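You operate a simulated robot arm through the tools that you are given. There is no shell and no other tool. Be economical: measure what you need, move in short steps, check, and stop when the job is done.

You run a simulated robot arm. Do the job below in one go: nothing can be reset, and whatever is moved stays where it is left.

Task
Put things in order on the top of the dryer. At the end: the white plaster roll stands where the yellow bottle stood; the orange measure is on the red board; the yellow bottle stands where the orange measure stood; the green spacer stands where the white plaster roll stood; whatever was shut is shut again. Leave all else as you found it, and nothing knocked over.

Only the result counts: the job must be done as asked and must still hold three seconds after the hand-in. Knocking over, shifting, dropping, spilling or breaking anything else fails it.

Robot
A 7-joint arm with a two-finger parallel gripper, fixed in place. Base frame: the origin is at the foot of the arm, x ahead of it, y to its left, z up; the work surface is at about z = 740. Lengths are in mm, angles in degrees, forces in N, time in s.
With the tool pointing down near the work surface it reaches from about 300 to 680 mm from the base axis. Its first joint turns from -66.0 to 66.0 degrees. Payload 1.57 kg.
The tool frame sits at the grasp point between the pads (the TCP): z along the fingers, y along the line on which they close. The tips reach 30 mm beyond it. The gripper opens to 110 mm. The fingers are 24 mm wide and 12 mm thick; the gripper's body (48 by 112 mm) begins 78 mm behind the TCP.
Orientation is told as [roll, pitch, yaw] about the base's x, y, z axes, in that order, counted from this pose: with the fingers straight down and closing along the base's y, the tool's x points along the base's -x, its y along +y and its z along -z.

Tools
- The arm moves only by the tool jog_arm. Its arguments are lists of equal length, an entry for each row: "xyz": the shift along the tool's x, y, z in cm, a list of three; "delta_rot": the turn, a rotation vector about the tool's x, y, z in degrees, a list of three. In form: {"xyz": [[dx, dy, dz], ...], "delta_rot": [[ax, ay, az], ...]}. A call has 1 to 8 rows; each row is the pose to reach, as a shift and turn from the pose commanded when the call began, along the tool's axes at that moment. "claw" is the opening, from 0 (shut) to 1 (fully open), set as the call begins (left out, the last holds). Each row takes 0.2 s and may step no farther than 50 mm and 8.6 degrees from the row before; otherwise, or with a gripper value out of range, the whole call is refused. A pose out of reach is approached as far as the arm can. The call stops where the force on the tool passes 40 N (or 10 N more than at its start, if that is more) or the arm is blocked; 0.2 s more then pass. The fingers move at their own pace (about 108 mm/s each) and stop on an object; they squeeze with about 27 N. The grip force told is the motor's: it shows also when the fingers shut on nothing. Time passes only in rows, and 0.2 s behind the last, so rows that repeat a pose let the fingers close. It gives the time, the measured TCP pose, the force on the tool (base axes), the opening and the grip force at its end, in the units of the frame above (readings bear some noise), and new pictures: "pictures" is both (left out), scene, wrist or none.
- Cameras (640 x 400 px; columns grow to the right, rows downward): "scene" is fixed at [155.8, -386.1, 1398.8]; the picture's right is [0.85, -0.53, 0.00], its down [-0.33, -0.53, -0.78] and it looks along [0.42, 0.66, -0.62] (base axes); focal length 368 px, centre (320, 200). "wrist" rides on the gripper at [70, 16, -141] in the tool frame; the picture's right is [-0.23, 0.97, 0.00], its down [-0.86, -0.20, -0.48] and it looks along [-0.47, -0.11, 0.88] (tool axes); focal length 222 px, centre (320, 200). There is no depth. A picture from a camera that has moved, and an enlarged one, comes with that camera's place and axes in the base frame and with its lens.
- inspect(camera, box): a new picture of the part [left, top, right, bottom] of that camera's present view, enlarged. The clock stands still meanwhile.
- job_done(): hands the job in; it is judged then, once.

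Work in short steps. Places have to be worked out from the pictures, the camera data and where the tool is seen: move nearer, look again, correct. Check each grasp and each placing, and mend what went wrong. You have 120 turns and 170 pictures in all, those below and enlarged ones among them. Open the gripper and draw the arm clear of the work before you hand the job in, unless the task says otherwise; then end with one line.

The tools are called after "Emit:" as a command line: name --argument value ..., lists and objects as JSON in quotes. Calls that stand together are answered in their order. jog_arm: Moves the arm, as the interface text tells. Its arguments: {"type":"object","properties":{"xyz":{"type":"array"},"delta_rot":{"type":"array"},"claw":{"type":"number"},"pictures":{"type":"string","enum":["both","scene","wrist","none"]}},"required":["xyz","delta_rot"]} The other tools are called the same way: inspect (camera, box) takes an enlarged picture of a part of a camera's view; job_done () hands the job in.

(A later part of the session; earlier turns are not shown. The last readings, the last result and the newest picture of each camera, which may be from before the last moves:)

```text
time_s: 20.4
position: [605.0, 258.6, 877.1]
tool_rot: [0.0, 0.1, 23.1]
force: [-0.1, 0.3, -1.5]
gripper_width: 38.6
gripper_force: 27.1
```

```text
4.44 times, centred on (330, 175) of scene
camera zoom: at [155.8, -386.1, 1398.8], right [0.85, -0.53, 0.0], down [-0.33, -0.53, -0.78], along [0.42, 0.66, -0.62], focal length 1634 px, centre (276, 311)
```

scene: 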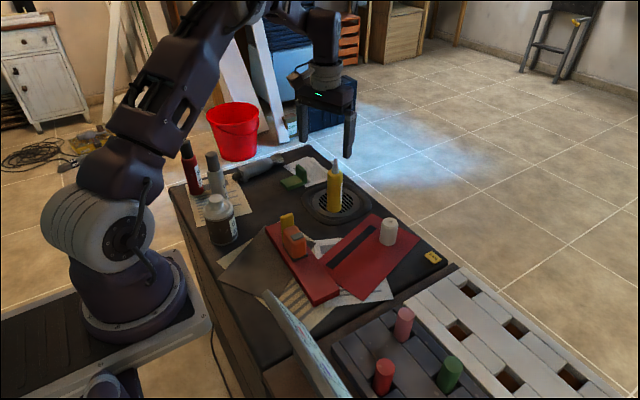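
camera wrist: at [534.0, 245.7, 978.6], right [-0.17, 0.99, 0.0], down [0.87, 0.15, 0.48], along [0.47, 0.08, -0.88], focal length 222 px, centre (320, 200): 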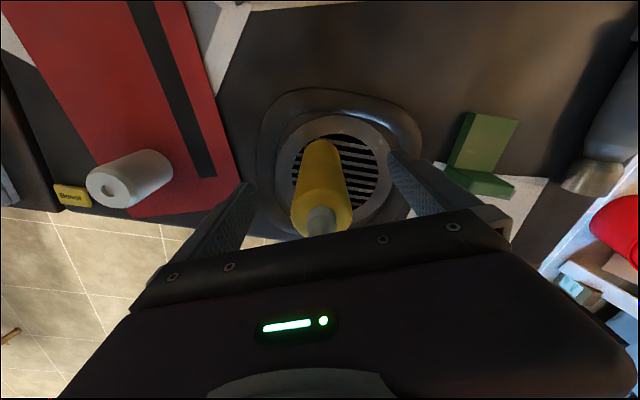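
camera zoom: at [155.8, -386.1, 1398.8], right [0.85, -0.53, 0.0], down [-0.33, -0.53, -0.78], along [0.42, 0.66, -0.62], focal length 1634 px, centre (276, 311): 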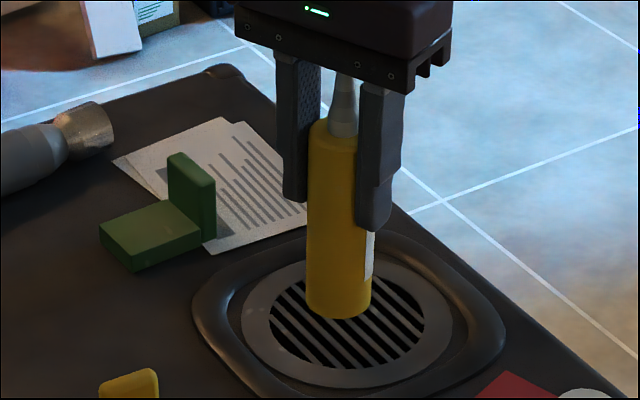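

Bottle lifted straight. I'll raise it more and carry it to above (461,410), where the measure stood.

Emit:
jog_arm --xyz '[[0, 0, -4], [0, 0, -6], [1.47, 3.91, -6], [2.93, 7.82, -6], [4.4, 11.74, -6], [5.86, 15.65, -6], [7.33, 19.56, -6]]' --delta_rot '[[0, 0, 0], [0, 0, 0], [0, 0, 0], [0, 0, 0], [0, 0, 0], [0, 0, 0], [0, 0, 0]]'

Emit:
inspect --camera "scene" --box '[200, 100, 340, 210]'

```text
time_s: 22.0
position: [461.4, 410.5, 937.8]
tool_rot: [0.0, 0.2, 23.0]
force: [-0.8, 0.3, -1.1]
gripper_width: 38.5
gripper_force: 27.9
camera wrist: at [389.0, 398.1, 1079.6], right [-0.17, 0.99, 0.0], down [0.87, 0.15, 0.48], along [0.47, 0.08, -0.88], focal length 222 px, centre (320, 200)
```

scene: 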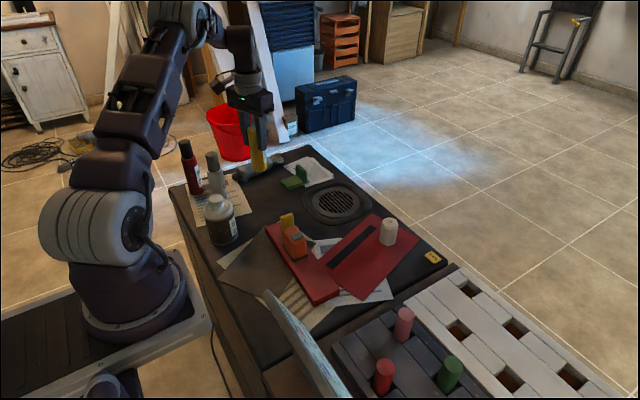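
wrist: 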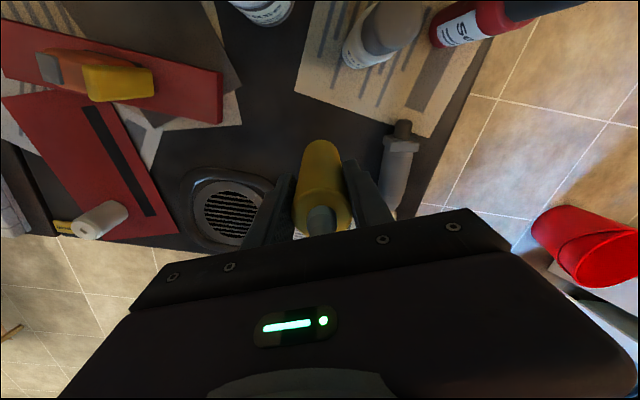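

```text
3.64 times, centred on (270, 155) of scene
camera zoom: at [155.8, -386.1, 1398.8], right [0.85, -0.53, 0.0], down [-0.33, -0.53, -0.78], along [0.42, 0.66, -0.62], focal length 1337 px, centre (502, 364)
```

zoom: 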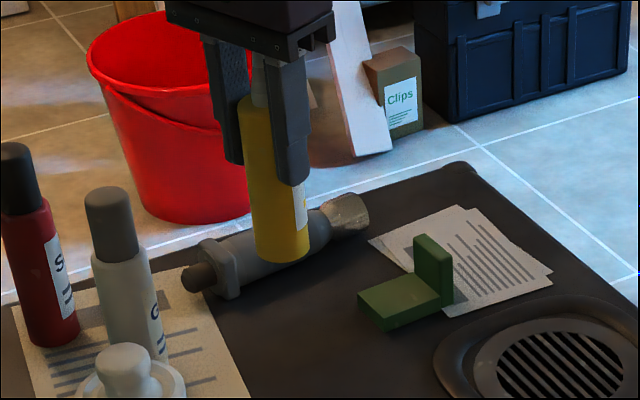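

Over the target spot. I'll lower it to about z 844.

Emit:
jog_arm --xyz '[[0, 0, 4.5], [0, 0, 8], [0, 0, 9.3], [0, 0, 9.3]]' --delta_rot '[[0, 0, 0], [0, 0, 0], [0, 0, 0], [0, 0, 0]]' --pictures "none"

Emit:
jog_arm --xyz '[[0, 0, 0.2], [0, 0, 0.4], [0, 0, 0.4]]' --delta_rot '[[0, 0, 0], [0, 0, 0], [0, 0, 0]]' --pictures "none"

Emit:
inspect --camera "scene" --box '[220, 130, 320, 210]'

```text
time_s: 23.0
position: [461.0, 411.1, 843.6]
tool_rot: [-0.1, 0.1, 22.9]
force: [0.2, 0.2, -0.9]
gripper_width: 38.7
gripper_force: 27.0
```

```text
time_s: 23.8
position: [462.1, 410.6, 841.7]
tool_rot: [0.1, 0.1, 23.0]
force: [0.7, -0.3, -0.6]
gripper_width: 38.6
gripper_force: 26.9
```

```text
5.00 times, centred on (270, 170) of scene
camera zoom: at [155.8, -386.1, 1398.8], right [0.85, -0.53, 0.0], down [-0.33, -0.53, -0.78], along [0.42, 0.66, -0.62], focal length 1838 px, centre (570, 350)
```

zoom: 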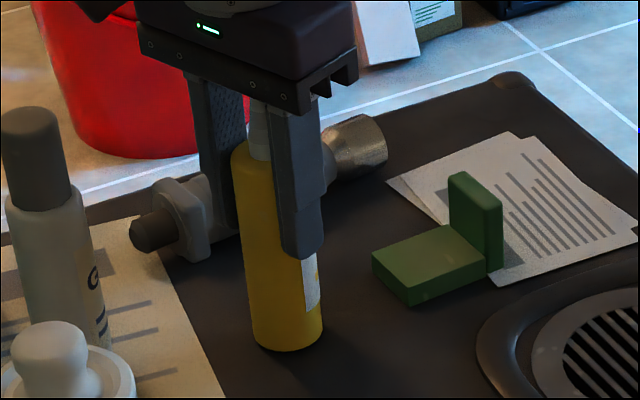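

No contact yet. I'll keep lowering in small steps.

Emit:
jog_arm --xyz '[[0, 0, 0.15], [0, 0, 0.15]]' --delta_rot '[[0, 0, 0], [0, 0, 0]]' --pictures "none"

Emit:
jog_arm --xyz '[[0, 0, 0.15], [0, 0, 0.15]]' --delta_rot '[[0, 0, 0], [0, 0, 0]]' --pictures "none"

```text
time_s: 24.4
position: [460.2, 410.9, 838.8]
tool_rot: [0.1, 0.2, 23.0]
force: [-0.3, -0.1, -2.0]
gripper_width: 38.4
gripper_force: 27.1
```

```text
time_s: 25.0
position: [461.1, 410.2, 839.1]
tool_rot: [0.0, 0.0, 23.0]
force: [-0.6, -0.2, 1.3]
gripper_width: 38.5
gripper_force: 26.7
```

Emit:
jog_arm --xyz '[[0, 0, 0.12], [0, 0, 0.12]]' --delta_rot '[[0, 0, 0], [0, 0, 0]]' --pictures "none"

```text
time_s: 25.6
position: [461.5, 409.7, 838.0]
tool_rot: [0.1, 0.0, 23.0]
force: [-4.8, -4.4, 17.5]
gripper_width: 38.6
gripper_force: 27.1
```

The bottle is down (17 N). I'll ease off slightly and release.

Emit:
jog_arm --xyz '[[0, 0, -0.08], [0, 0, -0.08]]' --delta_rot '[[0, 0, 0], [0, 0, 0]]' --pictures "none"

Emit:
jog_arm --xyz '[[0, 0, 0], [0, 0, 0], [0, 0, 0]]' --delta_rot '[[0, 0, 0], [0, 0, 0], [0, 0, 0]]' --claw 0.8 --pictures "wrist"

Emit:
inspect --camera "scene" --box '[220, 130, 320, 210]'

```text
time_s: 26.2
position: [461.5, 410.4, 837.3]
tool_rot: [0.1, 0.0, 23.0]
force: [0.5, 0.7, 9.2]
gripper_width: 38.6
gripper_force: 27.4
```

```text
time_s: 27.0
position: [461.7, 409.9, 838.7]
tool_rot: [0.0, 0.0, 23.0]
force: [0.4, 0.6, 0.4]
gripper_width: 88.1
gripper_force: 0.1
camera wrist: at [390.1, 397.5, 979.4], right [-0.17, 0.99, 0.0], down [0.87, 0.15, 0.48], along [0.47, 0.08, -0.88], focal length 222 px, centre (320, 200)
```

wrist: 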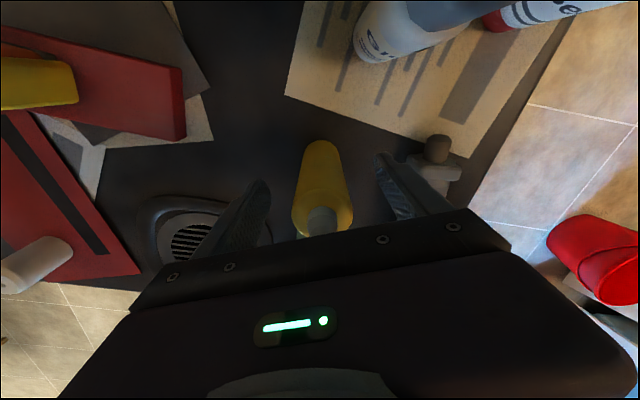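

```text
5.00 times, centred on (270, 170) of scene
camera zoom: at [155.8, -386.1, 1398.8], right [0.85, -0.53, 0.0], down [-0.33, -0.53, -0.78], along [0.42, 0.66, -0.62], focal length 1838 px, centre (570, 350)
```

zoom: 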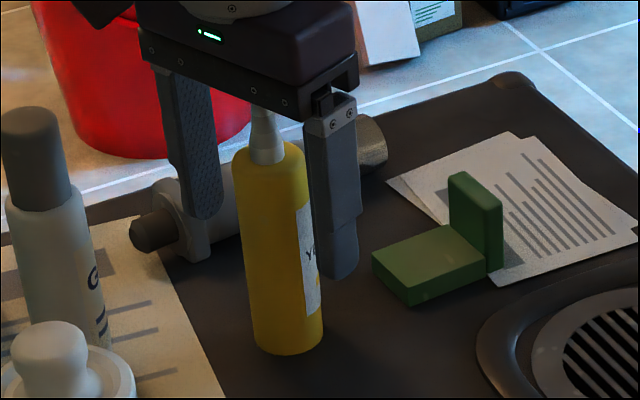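

The bottle stands upright. I'll rise straight up, then travel to above the roll at ≈ (651,77).

Emit:
jog_arm --xyz '[[0, 0, -4.5], [0, 0, -9], [0, 0, -12]]' --delta_rot '[[0, 0, 0], [0, 0, 0], [0, 0, 0]]' --pictures "scene"

Emit:
jog_arm --xyz '[[-0.45, -4.6, 0], [-0.9, -9.2, 0], [-1.4, -13.8, 0], [-1.8, -18.4, 0], [-1.8, -23, 0], [-1.8, -27.6, 0], [-1.8, -32.2, 0], [-1.8, -36.8, 0]]' --delta_rot '[[0, 0, 2], [0, 0, 4], [0, 0, 6], [0, 0, 8], [0, 0, 10], [0, 0, 12], [0, 0, 14], [0, 0, 16]]' --pictures "wrist"

```text
time_s: 27.8
position: [461.9, 409.0, 957.7]
tool_rot: [0.1, 0.0, 23.0]
force: [0.3, 0.2, -0.2]
gripper_width: 87.9
gripper_force: 0.0
```

scene: 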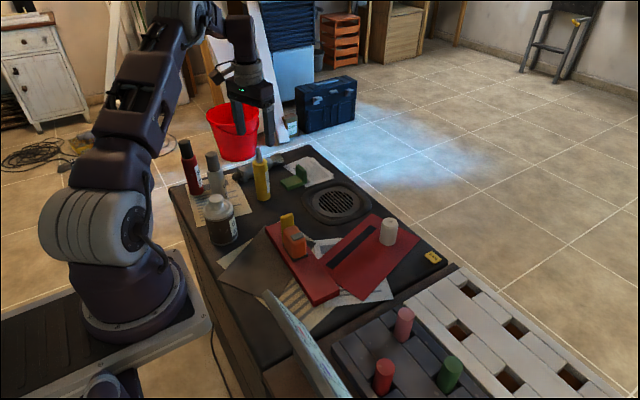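

```text
time_s: 29.6
position: [622.9, 78.6, 957.4]
tool_rot: [0.0, 0.1, 7.0]
force: [0.1, -0.7, -0.7]
gripper_width: 87.9
gripper_force: 0.0
camera wrist: at [550.5, 86.1, 1099.2], right [0.11, 0.99, 0.0], down [0.87, -0.09, 0.48], along [0.47, -0.05, -0.88], focal length 222 px, centre (320, 200)
```

wrist: 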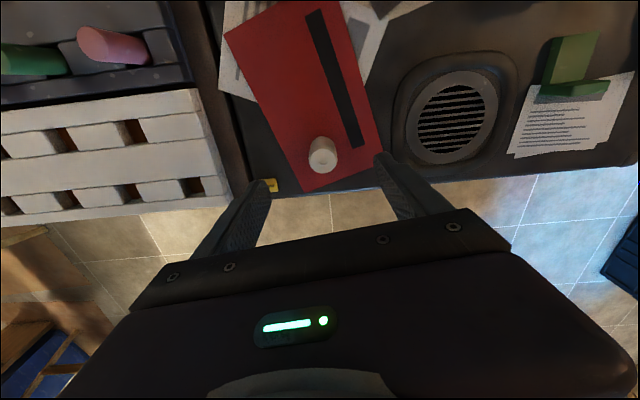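

Emit:
inspect --camera "wrist" --box '[240, 80, 400, 200]'

Emit:
inspect --camera "wrist" --box '[390, 20, 640, 180]'

```text
3.33 times, centred on (320, 140) of wrist
camera zoom: at [550.5, 86.1, 1099.2], right [0.11, 0.99, 0.0], down [0.87, -0.09, 0.48], along [0.47, -0.05, -0.88], focal length 740 px, centre (320, 400)
```

zoom: 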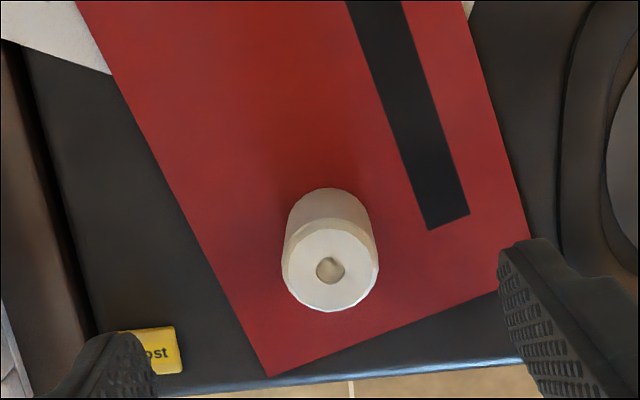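

```text
2.50 times, centred on (515, 100) of wrist
camera zoom: at [550.5, 86.1, 1099.2], right [0.11, 0.99, 0.0], down [0.87, -0.09, 0.48], along [0.47, -0.05, -0.88], focal length 555 px, centre (-168, 450)
```

zoom: 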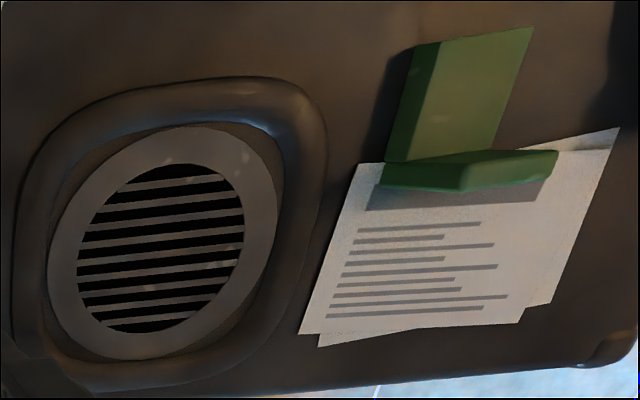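

The roll is centred near (650,79), about 43 wide and 57 tall. I'll move over it and partly down to check.

Emit:
jog_arm --xyz '[[-2.7, -0.29, 0], [-2.7, -0.29, 4.5], [-2.7, -0.29, 9], [-2.7, -0.29, 9]]' --delta_rot '[[0, 0, 0], [0, 0, 0], [0, 0, 0], [0, 0, 0]]' --pictures "wrist"

Emit:
inspect --camera "wrist" --box '[240, 100, 400, 220]'

Emit:
inspect --camera "scene" --box '[330, 150, 460, 270]'

```text
time_s: 30.6
position: [648.6, 79.7, 867.6]
tool_rot: [0.0, 0.2, 7.0]
force: [0.3, 0.8, -0.9]
gripper_width: 88.0
gripper_force: 0.0
camera wrist: at [577.5, 86.3, 1008.7], right [0.11, 0.99, 0.0], down [0.87, -0.09, 0.48], along [0.47, -0.05, -0.88], focal length 222 px, centre (320, 200)
```

wrist: 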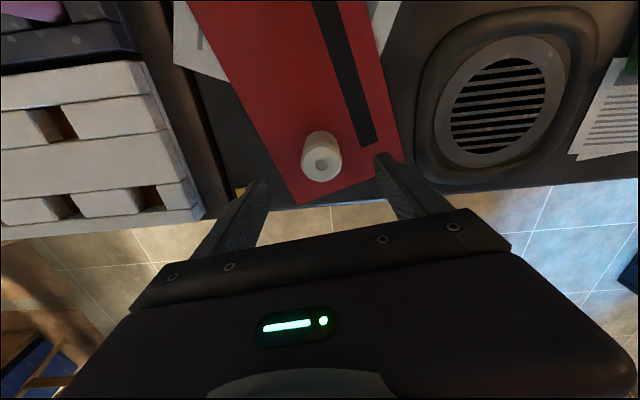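

```text
3.33 times, centred on (320, 160) of wrist
camera zoom: at [577.5, 86.3, 1008.7], right [0.11, 0.99, 0.0], down [0.87, -0.09, 0.48], along [0.47, -0.05, -0.88], focal length 740 px, centre (320, 333)
```

zoom: 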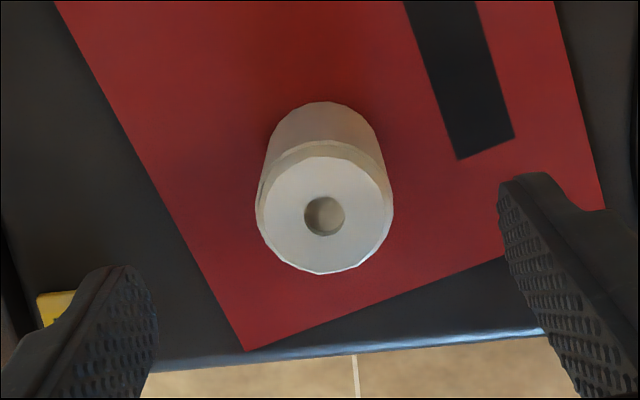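

```text
3.33 times, centred on (395, 210) of scene
camera zoom: at [155.8, -386.1, 1398.8], right [0.85, -0.53, 0.0], down [-0.33, -0.53, -0.78], along [0.42, 0.66, -0.62], focal length 1225 px, centre (70, 167)
```

zoom: 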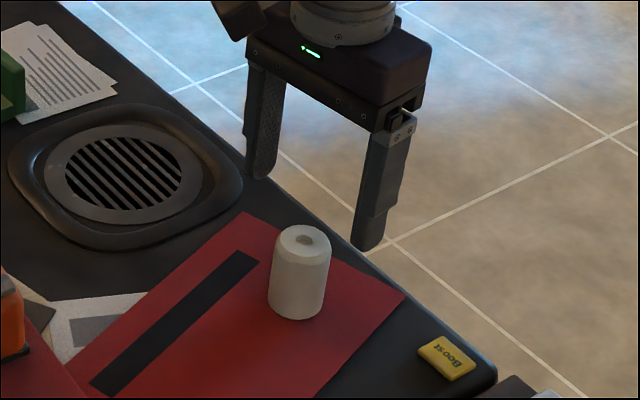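

TCP and roll agree within 1 mm, and the Boost button is well clear. I'll go down and grip.

Emit:
jog_arm --xyz '[[0, 0, 4.5], [0, 0, 9.1], [0, 0, 9.1]]' --delta_rot '[[0, 0, 0], [0, 0, 0], [0, 0, 0]]' --pictures "none"

Emit:
jog_arm --xyz '[[0, 0, 0], [0, 0, 0], [0, 0, 0]]' --delta_rot '[[0, 0, 0], [0, 0, 0], [0, 0, 0]]' --claw 0.2 --pictures "none"

Emit:
inspect --camera "scene" --box '[330, 150, 460, 270]'

```text
time_s: 31.4
position: [650.0, 78.9, 775.6]
tool_rot: [0.0, 0.1, 6.9]
force: [0.5, 0.3, 0.0]
gripper_width: 88.1
gripper_force: 0.1
```

```text
time_s: 32.2
position: [649.9, 78.6, 775.8]
tool_rot: [0.0, 0.0, 7.0]
force: [-0.3, -0.2, -0.1]
gripper_width: 38.6
gripper_force: 27.1
```

```text
3.33 times, centred on (395, 210) of scene
camera zoom: at [155.8, -386.1, 1398.8], right [0.85, -0.53, 0.0], down [-0.33, -0.53, -0.78], along [0.42, 0.66, -0.62], focal length 1225 px, centre (70, 167)
```

zoom: 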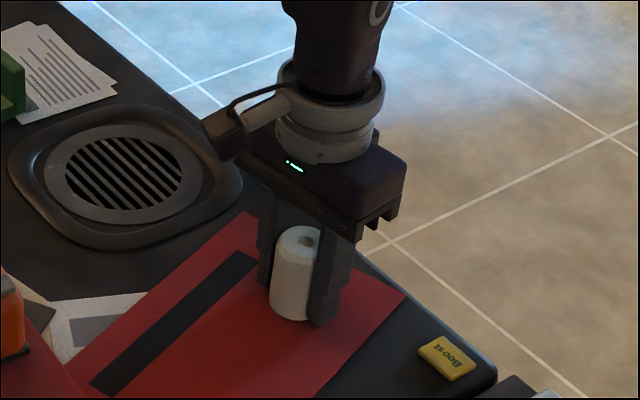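

Roll gripped. I'll lift and carry it to (606,259), the bottle's old place on the grille.

Emit:
jog_arm --xyz '[[0, 0, -4], [0, 0, -7], [0.54, 4.6, -7], [1.09, 9.2, -7], [1.63, 13.8, -7], [2.17, 18.4, -7], [2.17, 18.4, -7]]' --delta_rot '[[0, 0, 0], [0, 0, 0], [0, 0, 0], [0, 0, 0], [0, 0, 0], [0, 0, 0], [0, 0, 0]]' --pictures "wrist"

Emit:
inspect --camera "scene" --box '[270, 130, 420, 250]'

```text
time_s: 33.8
position: [604.7, 259.2, 846.6]
tool_rot: [-0.1, 0.0, 6.9]
force: [0.2, 0.5, -1.9]
gripper_width: 38.6
gripper_force: 27.1
camera wrist: at [533.0, 267.1, 987.5], right [0.11, 0.99, 0.0], down [0.87, -0.09, 0.48], along [0.47, -0.05, -0.88], focal length 222 px, centre (320, 200)
```

wrist: 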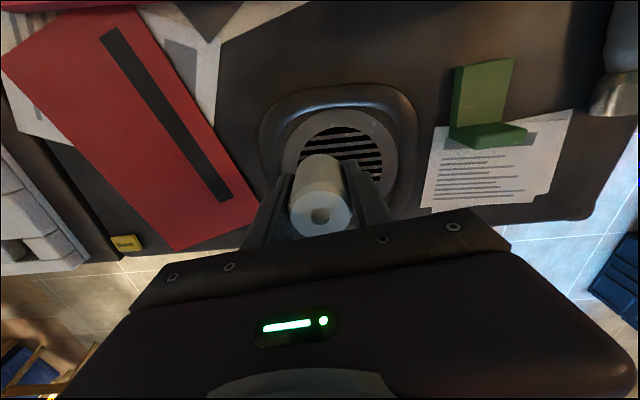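

```text
3.33 times, centred on (345, 190) of scene
camera zoom: at [155.9, -386.1, 1398.8], right [0.85, -0.53, 0.0], down [-0.33, -0.53, -0.78], along [0.42, 0.66, -0.62], focal length 1225 px, centre (237, 233)
```

zoom: 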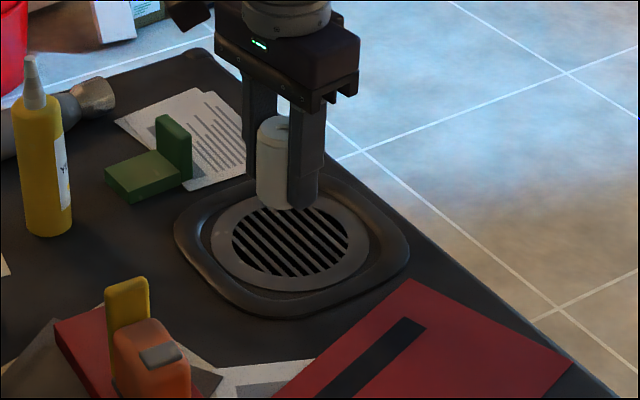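

The vent's raised rim is nearby, so I'll turn the hand to yaw ~35° to keep the opening fingers inside the rim, then lower.

Emit:
jog_arm --xyz '[[-0.1, 0, 0], [-0.1, 0, 0], [-0.1, 0, 0], [-0.1, 0, 0], [-0.1, 0, 3.5], [-0.1, 0, 6], [-0.1, 0, 6]]' --delta_rot '[[0, 0, -7], [0, 0, -14], [0, 0, -21], [0, 0, -28], [0, 0, -28], [0, 0, -28], [0, 0, -28]]' --pictures "wrist"

Emit:
inspect --camera "scene" --box '[290, 150, 400, 230]'

```text
time_s: 35.4
position: [607.1, 259.2, 787.7]
tool_rot: [0.1, 0.2, 35.0]
force: [0.1, 0.1, -1.5]
gripper_width: 38.5
gripper_force: 27.1
camera wrist: at [539.1, 232.1, 928.5], right [-0.37, 0.93, 0.0], down [0.82, 0.33, 0.48], along [0.44, 0.18, -0.88], focal length 222 px, centre (320, 200)
```

wrist: 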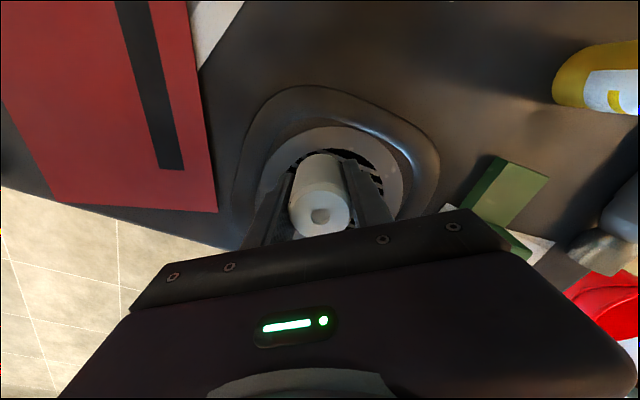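

```text
5.00 times, centred on (345, 190) of scene
camera zoom: at [155.8, -386.1, 1398.8], right [0.85, -0.53, 0.0], down [-0.33, -0.53, -0.78], along [0.42, 0.66, -0.62], focal length 1838 px, centre (195, 250)
```

zoom: 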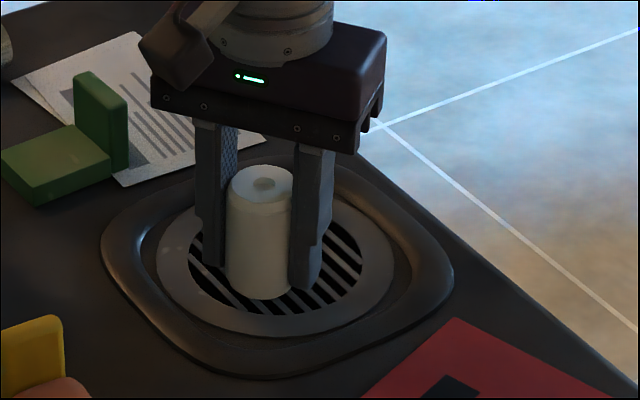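

Emit:
jog_arm --xyz '[[0, 0, 0.5], [0, 0, 0.9], [0, 0, 0.9]]' --delta_rot '[[0, 0, 0], [0, 0, 0], [0, 0, 0]]' --pictures "none"

Emit:
jog_arm --xyz '[[0, 0, 0.15], [0, 0, 0.15]]' --delta_rot '[[0, 0, 0], [0, 0, 0]]' --pictures "none"

```text
time_s: 36.2
position: [605.9, 258.5, 777.4]
tool_rot: [0.2, 0.1, 35.0]
force: [0.0, 1.0, -1.7]
gripper_width: 38.6
gripper_force: 26.9
```

```text
time_s: 36.8
position: [606.3, 257.9, 777.0]
tool_rot: [0.2, 0.1, 35.0]
force: [-0.8, -0.2, 0.9]
gripper_width: 38.6
gripper_force: 26.5
```

Nearly touching; one more small step.

Emit:
jog_arm --xyz '[[0, 0, 0.12], [0, 0, 0.12]]' --delta_rot '[[0, 0, 0], [0, 0, 0]]' --pictures "none"

```text
time_s: 37.4
position: [607.1, 260.0, 775.5]
tool_rot: [0.0, 0.0, 34.9]
force: [-5.8, -2.8, 19.2]
gripper_width: 38.8
gripper_force: 27.2
```

The roll is down (19 N). I'll ease off and open to about 53 mm.

Emit:
jog_arm --xyz '[[0, 0, -0.08], [0, 0, -0.08]]' --delta_rot '[[0, 0, 0], [0, 0, 0]]' --pictures "none"

Emit:
jog_arm --xyz '[[0, 0, 0], [0, 0, 0]]' --delta_rot '[[0, 0, 0], [0, 0, 0]]' --claw 0.48 --pictures "none"

Emit:
jog_arm --xyz '[[0, 0, -4], [0, 0, -8], [0, 0, -12]]' --delta_rot '[[0, 0, 0], [0, 0, 0], [0, 0, 0]]' --pictures "wrist"

Emit:
inspect --camera "scene" --box '[270, 140, 400, 230]'

```text
time_s: 38.0
position: [606.9, 258.8, 775.8]
tool_rot: [0.0, 0.0, 35.1]
force: [0.4, 0.3, 11.7]
gripper_width: 38.6
gripper_force: 26.8
```

```text
time_s: 38.6
position: [605.6, 259.0, 775.6]
tool_rot: [0.2, 0.1, 35.0]
force: [0.4, 0.4, -0.2]
gripper_width: 52.8
gripper_force: 0.0
```

```text
time_s: 39.4
position: [606.1, 258.1, 898.3]
tool_rot: [0.1, 0.1, 34.9]
force: [0.8, -0.6, 0.3]
gripper_width: 52.9
gripper_force: 0.2
camera wrist: at [539.6, 232.1, 1039.3], right [-0.37, 0.93, 0.0], down [0.82, 0.33, 0.48], along [0.44, 0.18, -0.88], focal length 222 px, centre (320, 200)
```

wrist: 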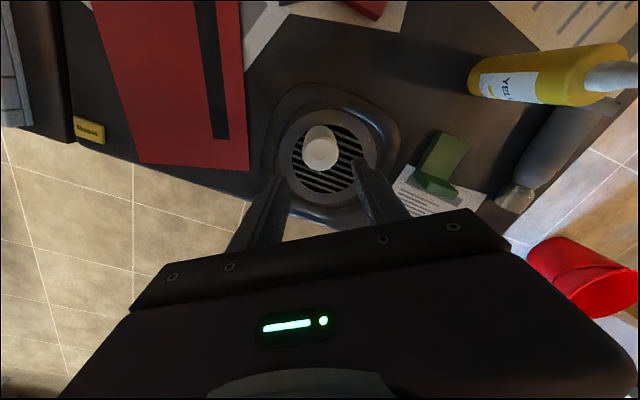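

```text
4.44 times, centred on (335, 185) of scene
camera zoom: at [155.8, -386.2, 1398.8], right [0.85, -0.53, 0.0], down [-0.33, -0.53, -0.78], along [0.42, 0.66, -0.62], focal length 1634 px, centre (253, 267)
```

zoom: 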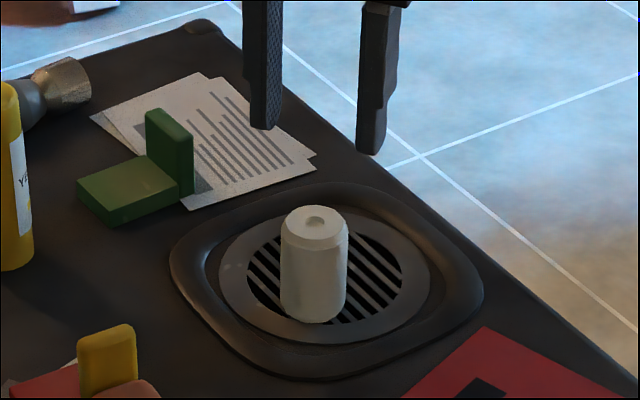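

The roll stands where the bottle was. The spacer is near the reach limit and the bottle now stands inboard of it, so I'll grasp it lengthwise with yaw ≈ 90° and the hand leaning toward -y. First I'll look from that side.

Emit:
jog_arm --xyz '[[-0.3, 1.6, -1], [-0.6, 3.1, -1], [-0.9, 4.7, -1], [-1.2, 6.3, -1], [-1.5, 7.9, -1], [-1.8, 9.4, -1], [-2.1, 11, -1]]' --delta_rot '[[0, 0, -8], [0, 0, -16], [0, 0, -24], [0, 0, -32], [0, 0, -40], [0, 0, -48], [0, 0, -56]]' --claw 1

Emit:
inspect --camera "wrist" --box '[220, 80, 420, 220]'

```text
time_s: 41.0
position: [561.2, 360.4, 905.2]
tool_rot: [0.1, 0.1, 91.0]
force: [0.8, -0.9, 0.1]
gripper_width: 109.9
gripper_force: 0.1
camera wrist: at [544.1, 290.3, 1047.2], right [-0.98, 0.21, 0.0], down [0.18, 0.86, 0.48], along [0.1, 0.47, -0.88], focal length 222 px, centre (320, 200)
```

scene: 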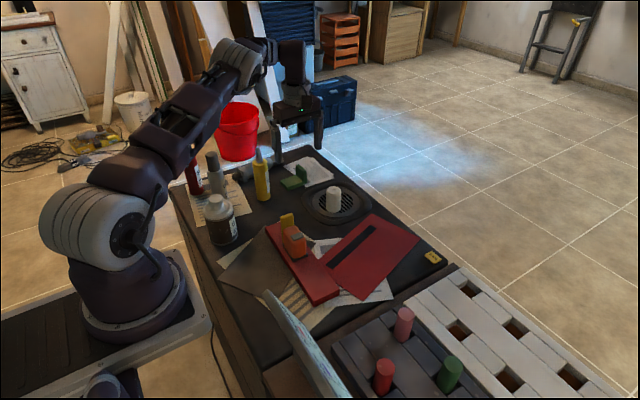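
wrist: 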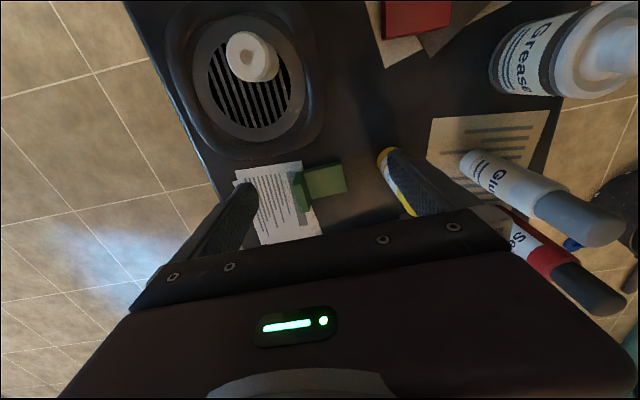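

```text
2.86 times, centred on (320, 150) of wrist
camera zoom: at [544.1, 290.3, 1047.2], right [-0.98, 0.21, 0.0], down [0.18, 0.86, 0.48], along [0.1, 0.47, -0.88], focal length 635 px, centre (320, 343)
```

zoom: 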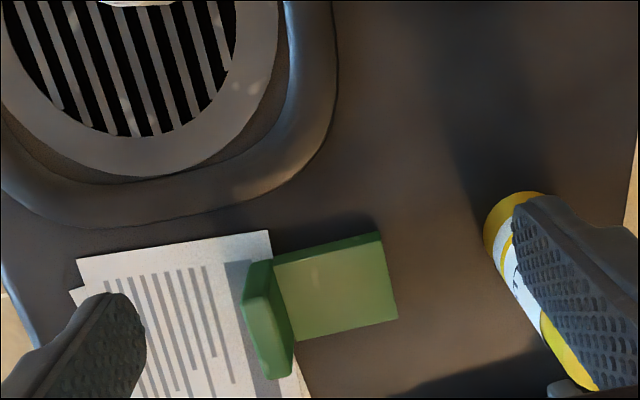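

The spacer spans x≈536–602, y≈398–444, turned about 3°. I'll move above its centre (569,421), leaning 18° so the fingers point outward.

Emit:
jog_arm --xyz '[[-1.5, -0.3, 0], [-3, -0.5, 0], [-4.5, -0.7, 1.5], [-6, -0.9, 3]]' --delta_rot '[[0, -6, 0], [0, -12, 0], [0, -18, 0], [0, -18, 0]]' --claw 0.85

Emit:
inspect --camera "wrist" --box '[220, 100, 420, 220]'

```text
time_s: 42.0
position: [568.8, 420.3, 876.1]
tool_rot: [0.1, -17.9, 91.1]
force: [0.2, 0.5, 0.7]
gripper_width: 93.6
gripper_force: 0.0
camera wrist: at [553.3, 309.8, 989.1], right [-0.98, 0.2, 0.07], down [0.19, 0.67, 0.72], along [0.1, 0.72, -0.69], focal length 222 px, centre (320, 200)
```

scene: 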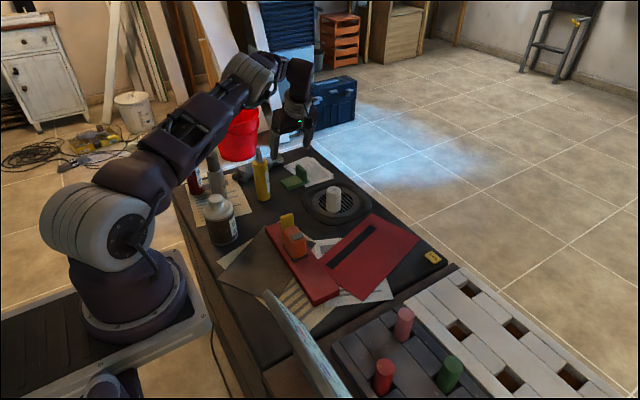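
wrist: 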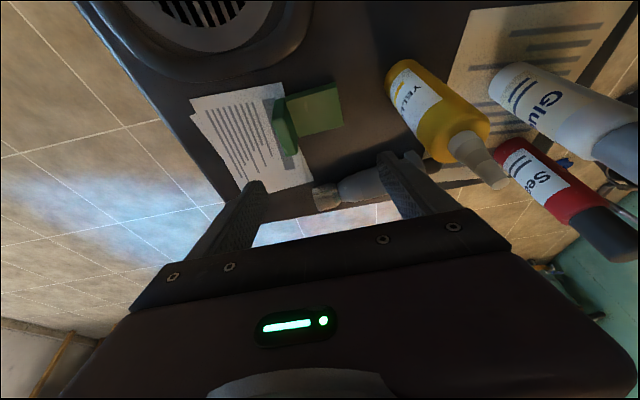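

```text
3.20 times, centred on (320, 160) of wrist
camera zoom: at [553.3, 309.8, 989.1], right [-0.98, 0.2, 0.07], down [0.19, 0.67, 0.72], along [0.1, 0.72, -0.69], focal length 711 px, centre (320, 328)
```

zoom: 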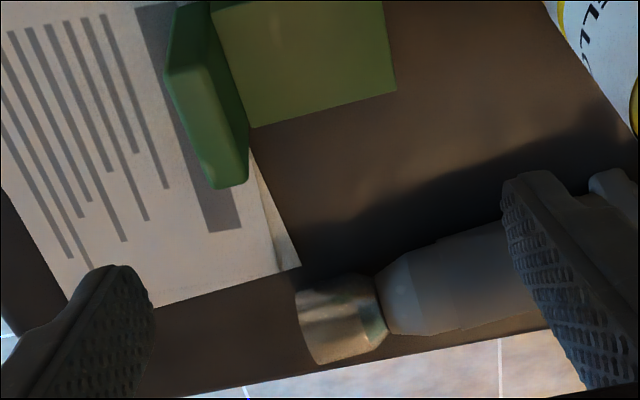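

The tool reaches and the outline agrees: centre ≈ (569.5,421). I'll descend vertically partway with a 2° yaw correction.

Emit:
jog_arm --xyz '[[0.9, -0.07, 2.85], [1.85, -0.07, 5.7], [2.47, -0.07, 7.61], [2.47, -0.07, 7.61]]' --delta_rot '[[-0.6, 0, -1.9], [-0.6, 0, -1.9], [-0.6, 0, -1.9], [-0.6, 0, -1.9]]' --pictures "wrist"

Emit:
inspect --camera "scene" --box '[250, 130, 350, 210]'

Emit:
inspect --camera "wrist" --box '[200, 100, 440, 240]'

```text
time_s: 43.0
position: [567.8, 420.5, 795.8]
tool_rot: [0.1, -18.1, 92.9]
force: [-1.4, 0.0, 0.8]
gripper_width: 93.4
gripper_force: 0.0
camera wrist: at [557.1, 310.0, 908.9], right [-0.98, 0.17, 0.07], down [0.17, 0.68, 0.72], along [0.07, 0.72, -0.69], focal length 222 px, centre (320, 200)
```

wrist: 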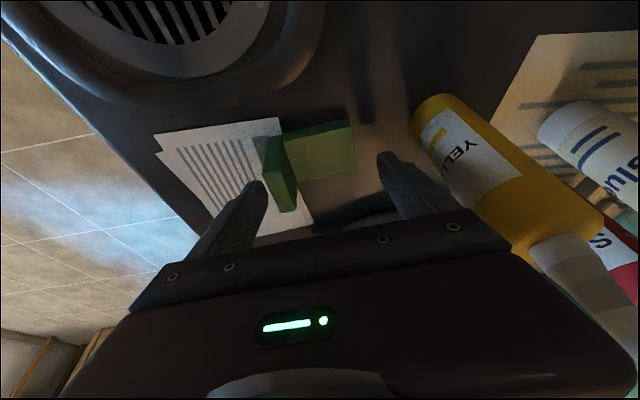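

```text
5.00 times, centred on (300, 170) of scene
camera zoom: at [155.8, -386.1, 1398.8], right [0.85, -0.53, 0.0], down [-0.33, -0.53, -0.78], along [0.42, 0.66, -0.62], focal length 1838 px, centre (420, 350)
```

zoom: 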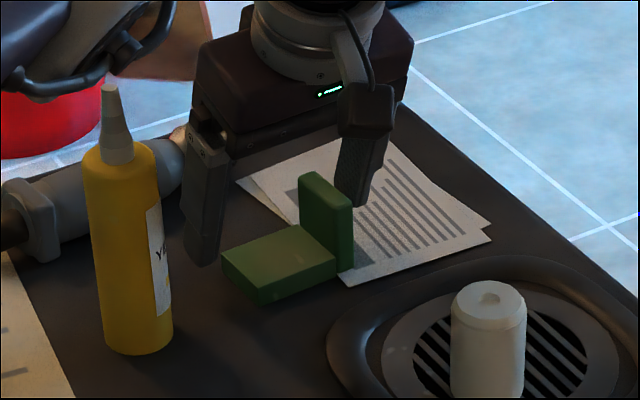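

```text
2.67 times, centred on (320, 170) of wrist
camera zoom: at [557.1, 310.0, 908.9], right [-0.98, 0.17, 0.07], down [0.17, 0.68, 0.72], along [0.07, 0.72, -0.69], focal length 592 px, centre (320, 280)
```

zoom: 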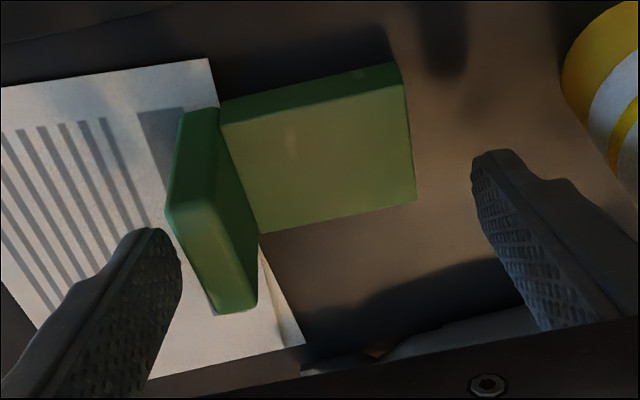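

Fingers straddle the spacer with about 12 mm clearance on each side. I'll descend the last 20 mm and close.

Emit:
jog_arm --xyz '[[0.31, -0.15, 0.95], [0.61, -0.15, 1.88], [0.61, -0.15, 1.88]]' --delta_rot '[[0, 0, 0], [0, 0, 0], [0, 0, 0]]' --pictures "none"

Emit:
inspect --camera "scene" --box '[250, 130, 350, 210]'

Emit:
inspect --camera "wrist" --box '[200, 100, 440, 240]'

```text
time_s: 43.8
position: [566.2, 421.3, 776.9]
tool_rot: [0.4, -17.7, 93.3]
force: [0.2, -0.8, -0.6]
gripper_width: 93.7
gripper_force: 0.1
out of reach, approached as far as the arm can: row 1, 2
```

```text
5.00 times, centred on (300, 170) of scene
camera zoom: at [155.8, -386.1, 1398.8], right [0.85, -0.53, 0.0], down [-0.33, -0.53, -0.78], along [0.42, 0.66, -0.62], focal length 1838 px, centre (420, 350)
```

zoom: 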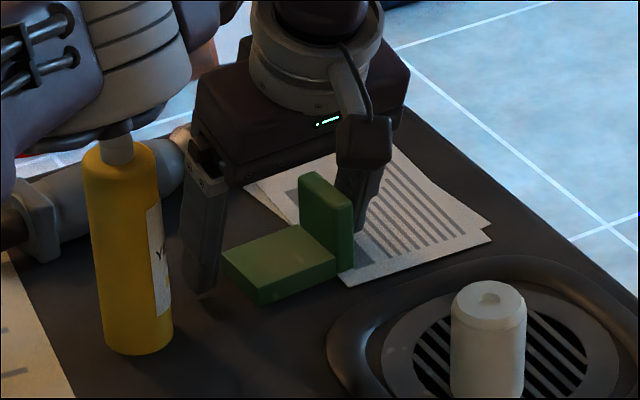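

```text
2.67 times, centred on (320, 170) of wrist
camera zoom: at [556.0, 310.9, 890.4], right [-0.98, 0.16, 0.08], down [0.16, 0.68, 0.72], along [0.06, 0.72, -0.69], focal length 592 px, centre (320, 280)
```

zoom: 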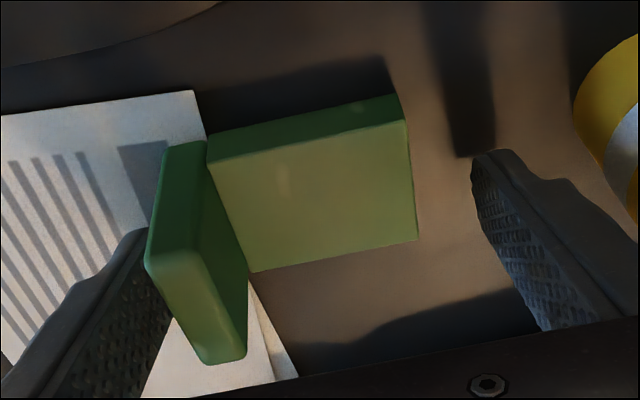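

The spacer is between the pads, but a forearm link is close to the bottle's nozzle, so I won't go lower. I'll close here without moving the arm.

Emit:
jog_arm --xyz '[[0, 0, 0], [0, 0, 0], [0, 0, 0]]' --delta_rot '[[0, 0, 0], [0, 0, 0], [0, 0, 0]]' --claw 0.3 --pictures "none"

Emit:
inspect --camera "scene" --box '[240, 120, 340, 210]'

Emit:
inspect --camera "wrist" --box '[200, 60, 520, 240]'

```text
time_s: 44.6
position: [566.6, 420.8, 777.2]
tool_rot: [0.5, -17.8, 93.4]
force: [-0.2, 0.2, 1.1]
gripper_width: 68.2
gripper_force: 27.4
```

```text
4.44 times, centred on (290, 165) of scene
camera zoom: at [155.8, -386.2, 1398.8], right [0.85, -0.53, 0.0], down [-0.33, -0.53, -0.78], along [0.42, 0.66, -0.62], focal length 1634 px, centre (453, 356)
```

zoom: 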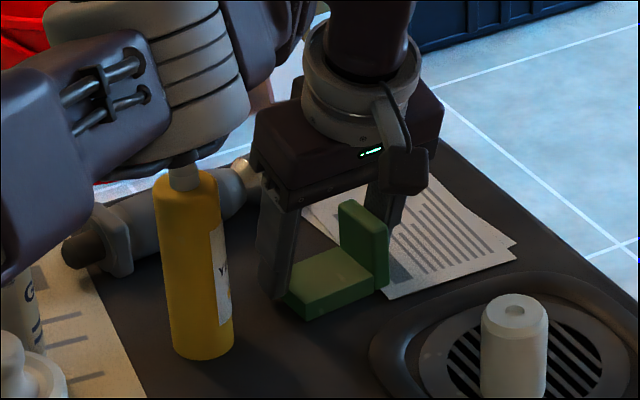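

```text
2.00 times, centred on (360, 150) of wrist
camera zoom: at [556.0, 310.9, 890.6], right [-0.98, 0.16, 0.08], down [0.16, 0.68, 0.72], along [0.06, 0.72, -0.69], focal length 444 px, centre (240, 300)
```

zoom: 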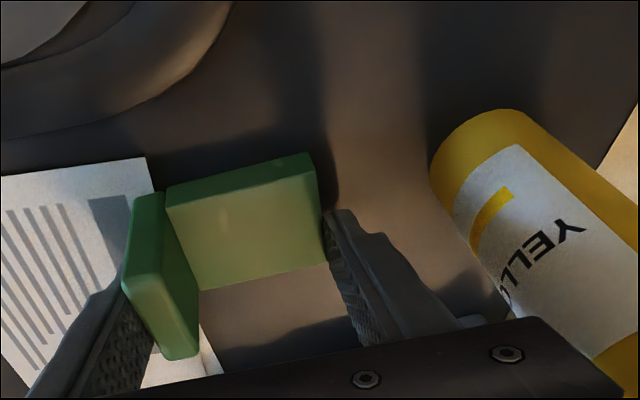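

Gripped at 68 mm. I'll lift straight up in small steps and check that both the spacer and the bottle behave.

Emit:
jog_arm --xyz '[[-0.31, 0, -0.95], [-0.61, 0, -1.9], [-1.2, 0, -3.8], [-1.2, 0, -3.8]]' --delta_rot '[[0, 0, 0], [0, 0, 0], [0, 0, 0], [0, 0, 0]]' --pictures "none"

Emit:
inspect --camera "scene" --box '[240, 120, 340, 210]'

Emit:
inspect --camera "wrist" --box '[200, 60, 520, 240]'

```text
time_s: 45.6
position: [569.0, 421.7, 814.8]
tool_rot: [0.2, -18.0, 93.0]
force: [0.0, -0.4, 0.0]
gripper_width: 68.1
gripper_force: 27.2
```

```text
4.44 times, centred on (290, 165) of scene
camera zoom: at [155.8, -386.1, 1398.8], right [0.85, -0.53, 0.0], down [-0.33, -0.53, -0.78], along [0.42, 0.66, -0.62], focal length 1634 px, centre (453, 356)
```

zoom: 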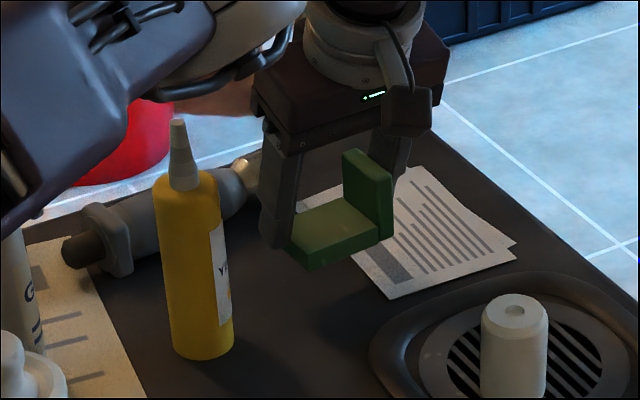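

```text
2.00 times, centred on (360, 150) of wrist
camera zoom: at [558.4, 310.0, 929.0], right [-0.98, 0.17, 0.07], down [0.17, 0.67, 0.72], along [0.07, 0.72, -0.69], focal length 444 px, centre (240, 300)
```

zoom: 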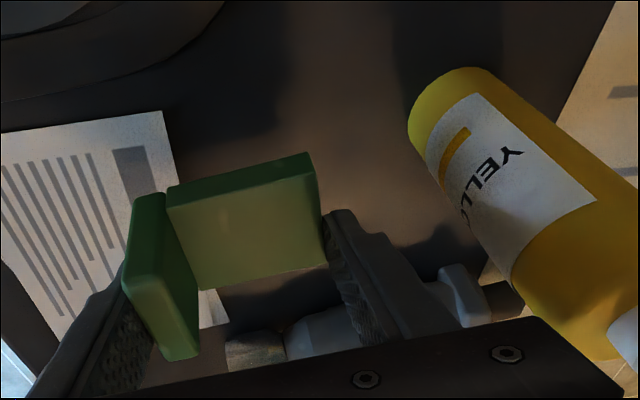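

Held firmly and level; the bottle is undisturbed. I'll lift to about z 900, then carry it to above the roll's old place (650,79).

Emit:
jog_arm --xyz '[[-1.2, 0, -3.6], [-2.4, 0, -7.3], [-2.63, 0, -8.08]]' --delta_rot '[[0, 0, 0], [0, 0, 0], [0, 0, 0]]' --pictures "none"

Emit:
jog_arm --xyz '[[4.11, -0.79, -1.335], [8.22, -1.58, -2.67], [12.33, -2.37, -4.0], [16.44, -3.15, -5.34], [20.55, -3.94, -6.67], [24.66, -4.73, -8.01], [28.77, -5.52, -9.34], [32.88, -6.31, -10.68]]' --delta_rot '[[0, 0, 0], [0, 0, 0], [0, 0, 0], [0, 0, 0], [0, 0, 0], [0, 0, 0], [0, 0, 0], [0, 0, 0]]'

```text
time_s: 46.4
position: [569.9, 420.7, 901.3]
tool_rot: [0.0, -17.9, 93.1]
force: [-0.4, 0.9, 0.4]
gripper_width: 68.0
gripper_force: 27.1
```

```text
time_s: 48.2
position: [652.4, 78.8, 900.7]
tool_rot: [0.1, -18.0, 93.0]
force: [0.4, -0.5, -1.0]
gripper_width: 68.4
gripper_force: 27.1
camera wrist: at [640.7, -32.3, 1013.7], right [-0.98, 0.16, 0.07], down [0.17, 0.67, 0.72], along [0.07, 0.72, -0.69], focal length 222 px, centre (320, 200)
```

scene: 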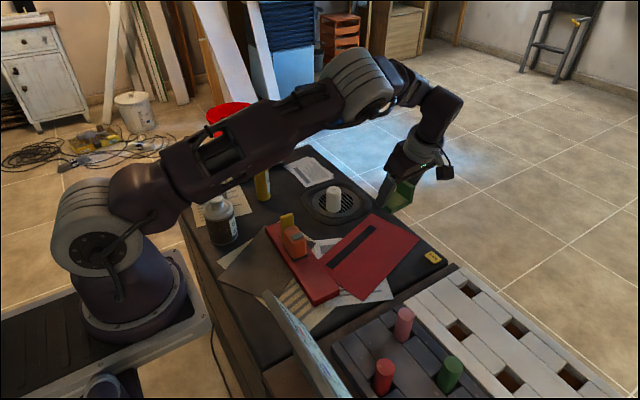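
wrist: 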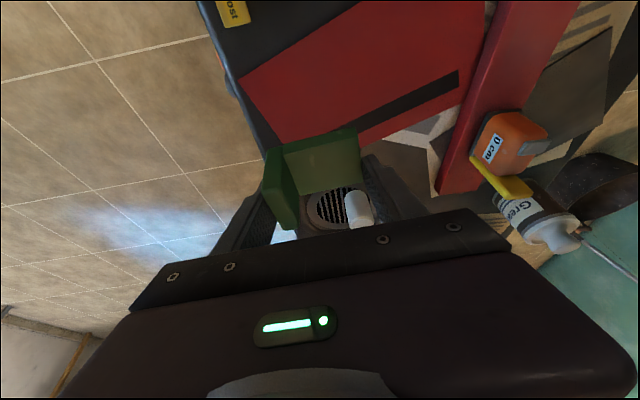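

The spacer is over the spot, but the arm's elbow has swung out over the bottle side. Before lowering, I'll turn the hand about the vertical toward yaw ≈ 29°, a more natural posture with the spacer still level.

Emit:
jog_arm --xyz '[[0, 0, 0], [0, 0, 0], [0, 0, 0], [0, 0, 0], [0, 0, 0], [0, 0, 0], [0, 0, 0], [0, 0, 0]]' --delta_rot '[[2.47, 0, 7.61], [4.94, 0, 15.22], [7.42, 0, 22.82], [9.89, 0, 30.43], [12.36, 0, 38.04], [14.83, 0, 45.65], [17.3, 0, 53.26], [19.78, 0, 60.86]]'

```text
time_s: 50.0
position: [651.3, 79.6, 901.5]
tool_rot: [0.0, -18.0, 28.9]
force: [-0.2, 0.1, 0.5]
gripper_width: 67.9
gripper_force: 26.6
camera wrist: at [546.3, 39.8, 1014.2], right [-0.28, 0.96, 0.07], down [0.68, 0.15, 0.72], along [0.68, 0.25, -0.69], focal length 222 px, centre (320, 200)
```

scene: 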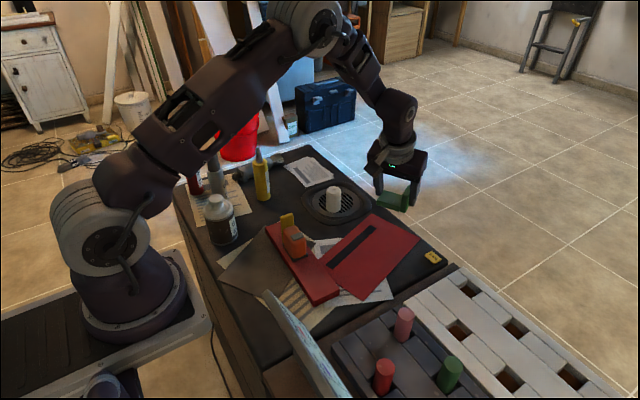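
wrist: 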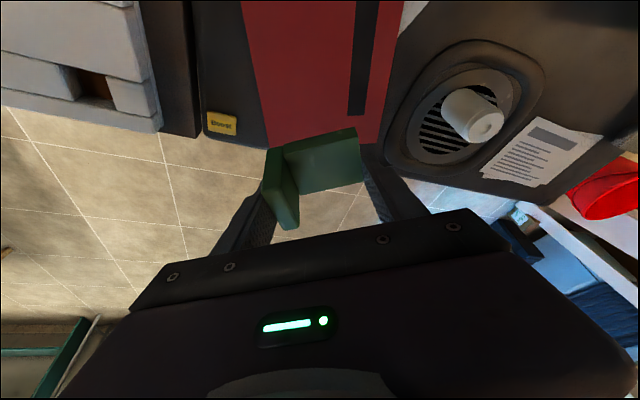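

The elbow is now high and clear of everything. I'll lower the spacer vertically to about z 787.

Emit:
jog_arm --xyz '[[1.39, 0, 4.28], [2.78, 0, 8.56], [3.52, 0, 10.84], [3.52, 0, 10.84]]' --delta_rot '[[0, 0, 0], [0, 0, 0], [0, 0, 0], [0, 0, 0]]'

Emit:
inspect --camera "scene" --box '[340, 170, 450, 270]'

```text
time_s: 51.0
position: [651.5, 78.6, 785.7]
tool_rot: [0.0, -17.9, 29.1]
force: [0.1, -0.4, -0.6]
gripper_width: 67.7
gripper_force: 27.0
camera wrist: at [546.7, 39.8, 899.1], right [-0.28, 0.96, 0.07], down [0.68, 0.15, 0.72], along [0.68, 0.25, -0.69], focal length 222 px, centre (320, 200)
```

scene: 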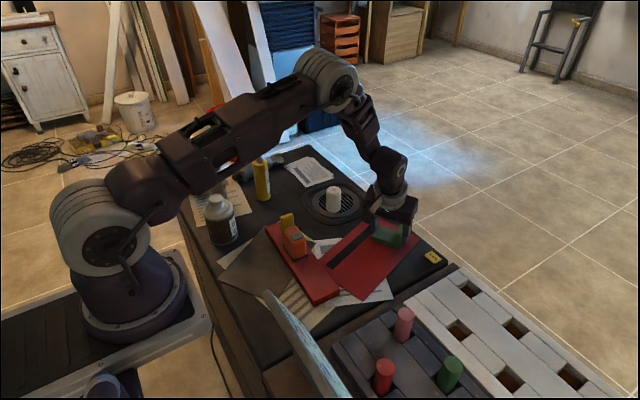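
wrist: 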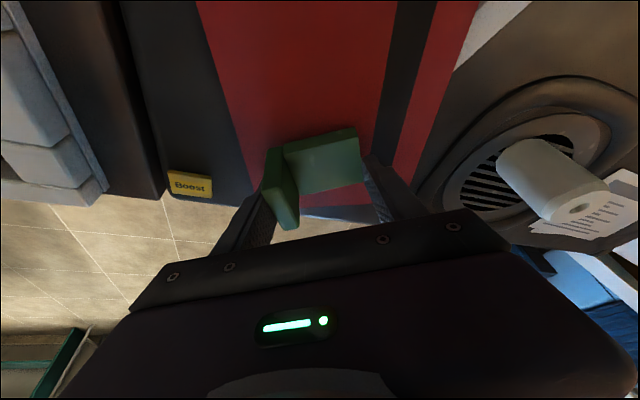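

```text
4.00 times, centred on (395, 220) of scene
camera zoom: at [155.8, -386.1, 1398.8], right [0.85, -0.53, 0.0], down [-0.33, -0.53, -0.78], along [0.42, 0.66, -0.62], focal length 1470 px, centre (20, 120)
```

zoom: 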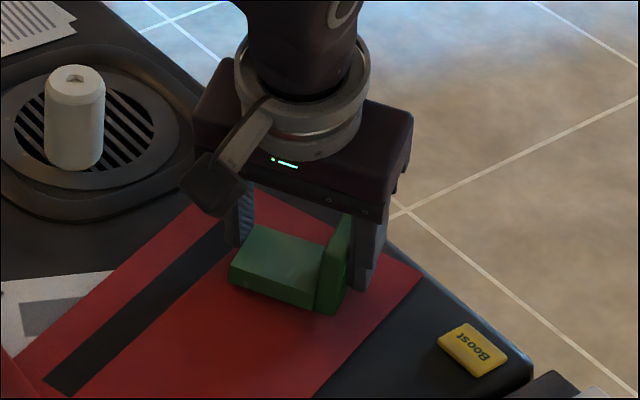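

Good position. Lowering in small steps to contact.

Emit:
jog_arm --xyz '[[0.09, 0, 0.29], [0.19, 0, 0.57], [0.19, 0, 0.57]]' --delta_rot '[[0, 0, 0], [0, 0, 0], [0, 0, 0]]' --pictures "none"

Emit:
jog_arm --xyz '[[0.05, 0, 0.14], [0.05, 0, 0.14]]' --delta_rot '[[0, 0, 0], [0, 0, 0]]' --pictures "none"

Emit:
jog_arm --xyz '[[0.04, 0, 0.12], [0.04, 0, 0.12]]' --delta_rot '[[0, 0, 0], [0, 0, 0]]' --pictures "none"

```text
time_s: 51.8
position: [651.3, 78.5, 780.4]
tool_rot: [0.0, -17.9, 29.0]
force: [-0.4, 0.4, -0.1]
gripper_width: 68.0
gripper_force: 26.8
```

```text
time_s: 52.4
position: [651.1, 80.3, 778.3]
tool_rot: [0.1, -17.8, 29.0]
force: [0.3, -0.1, -0.6]
gripper_width: 67.9
gripper_force: 27.0
```

```text
time_s: 53.0
position: [650.3, 79.3, 777.1]
tool_rot: [0.0, -17.9, 29.0]
force: [0.3, 0.9, -0.9]
gripper_width: 67.9
gripper_force: 26.5
```

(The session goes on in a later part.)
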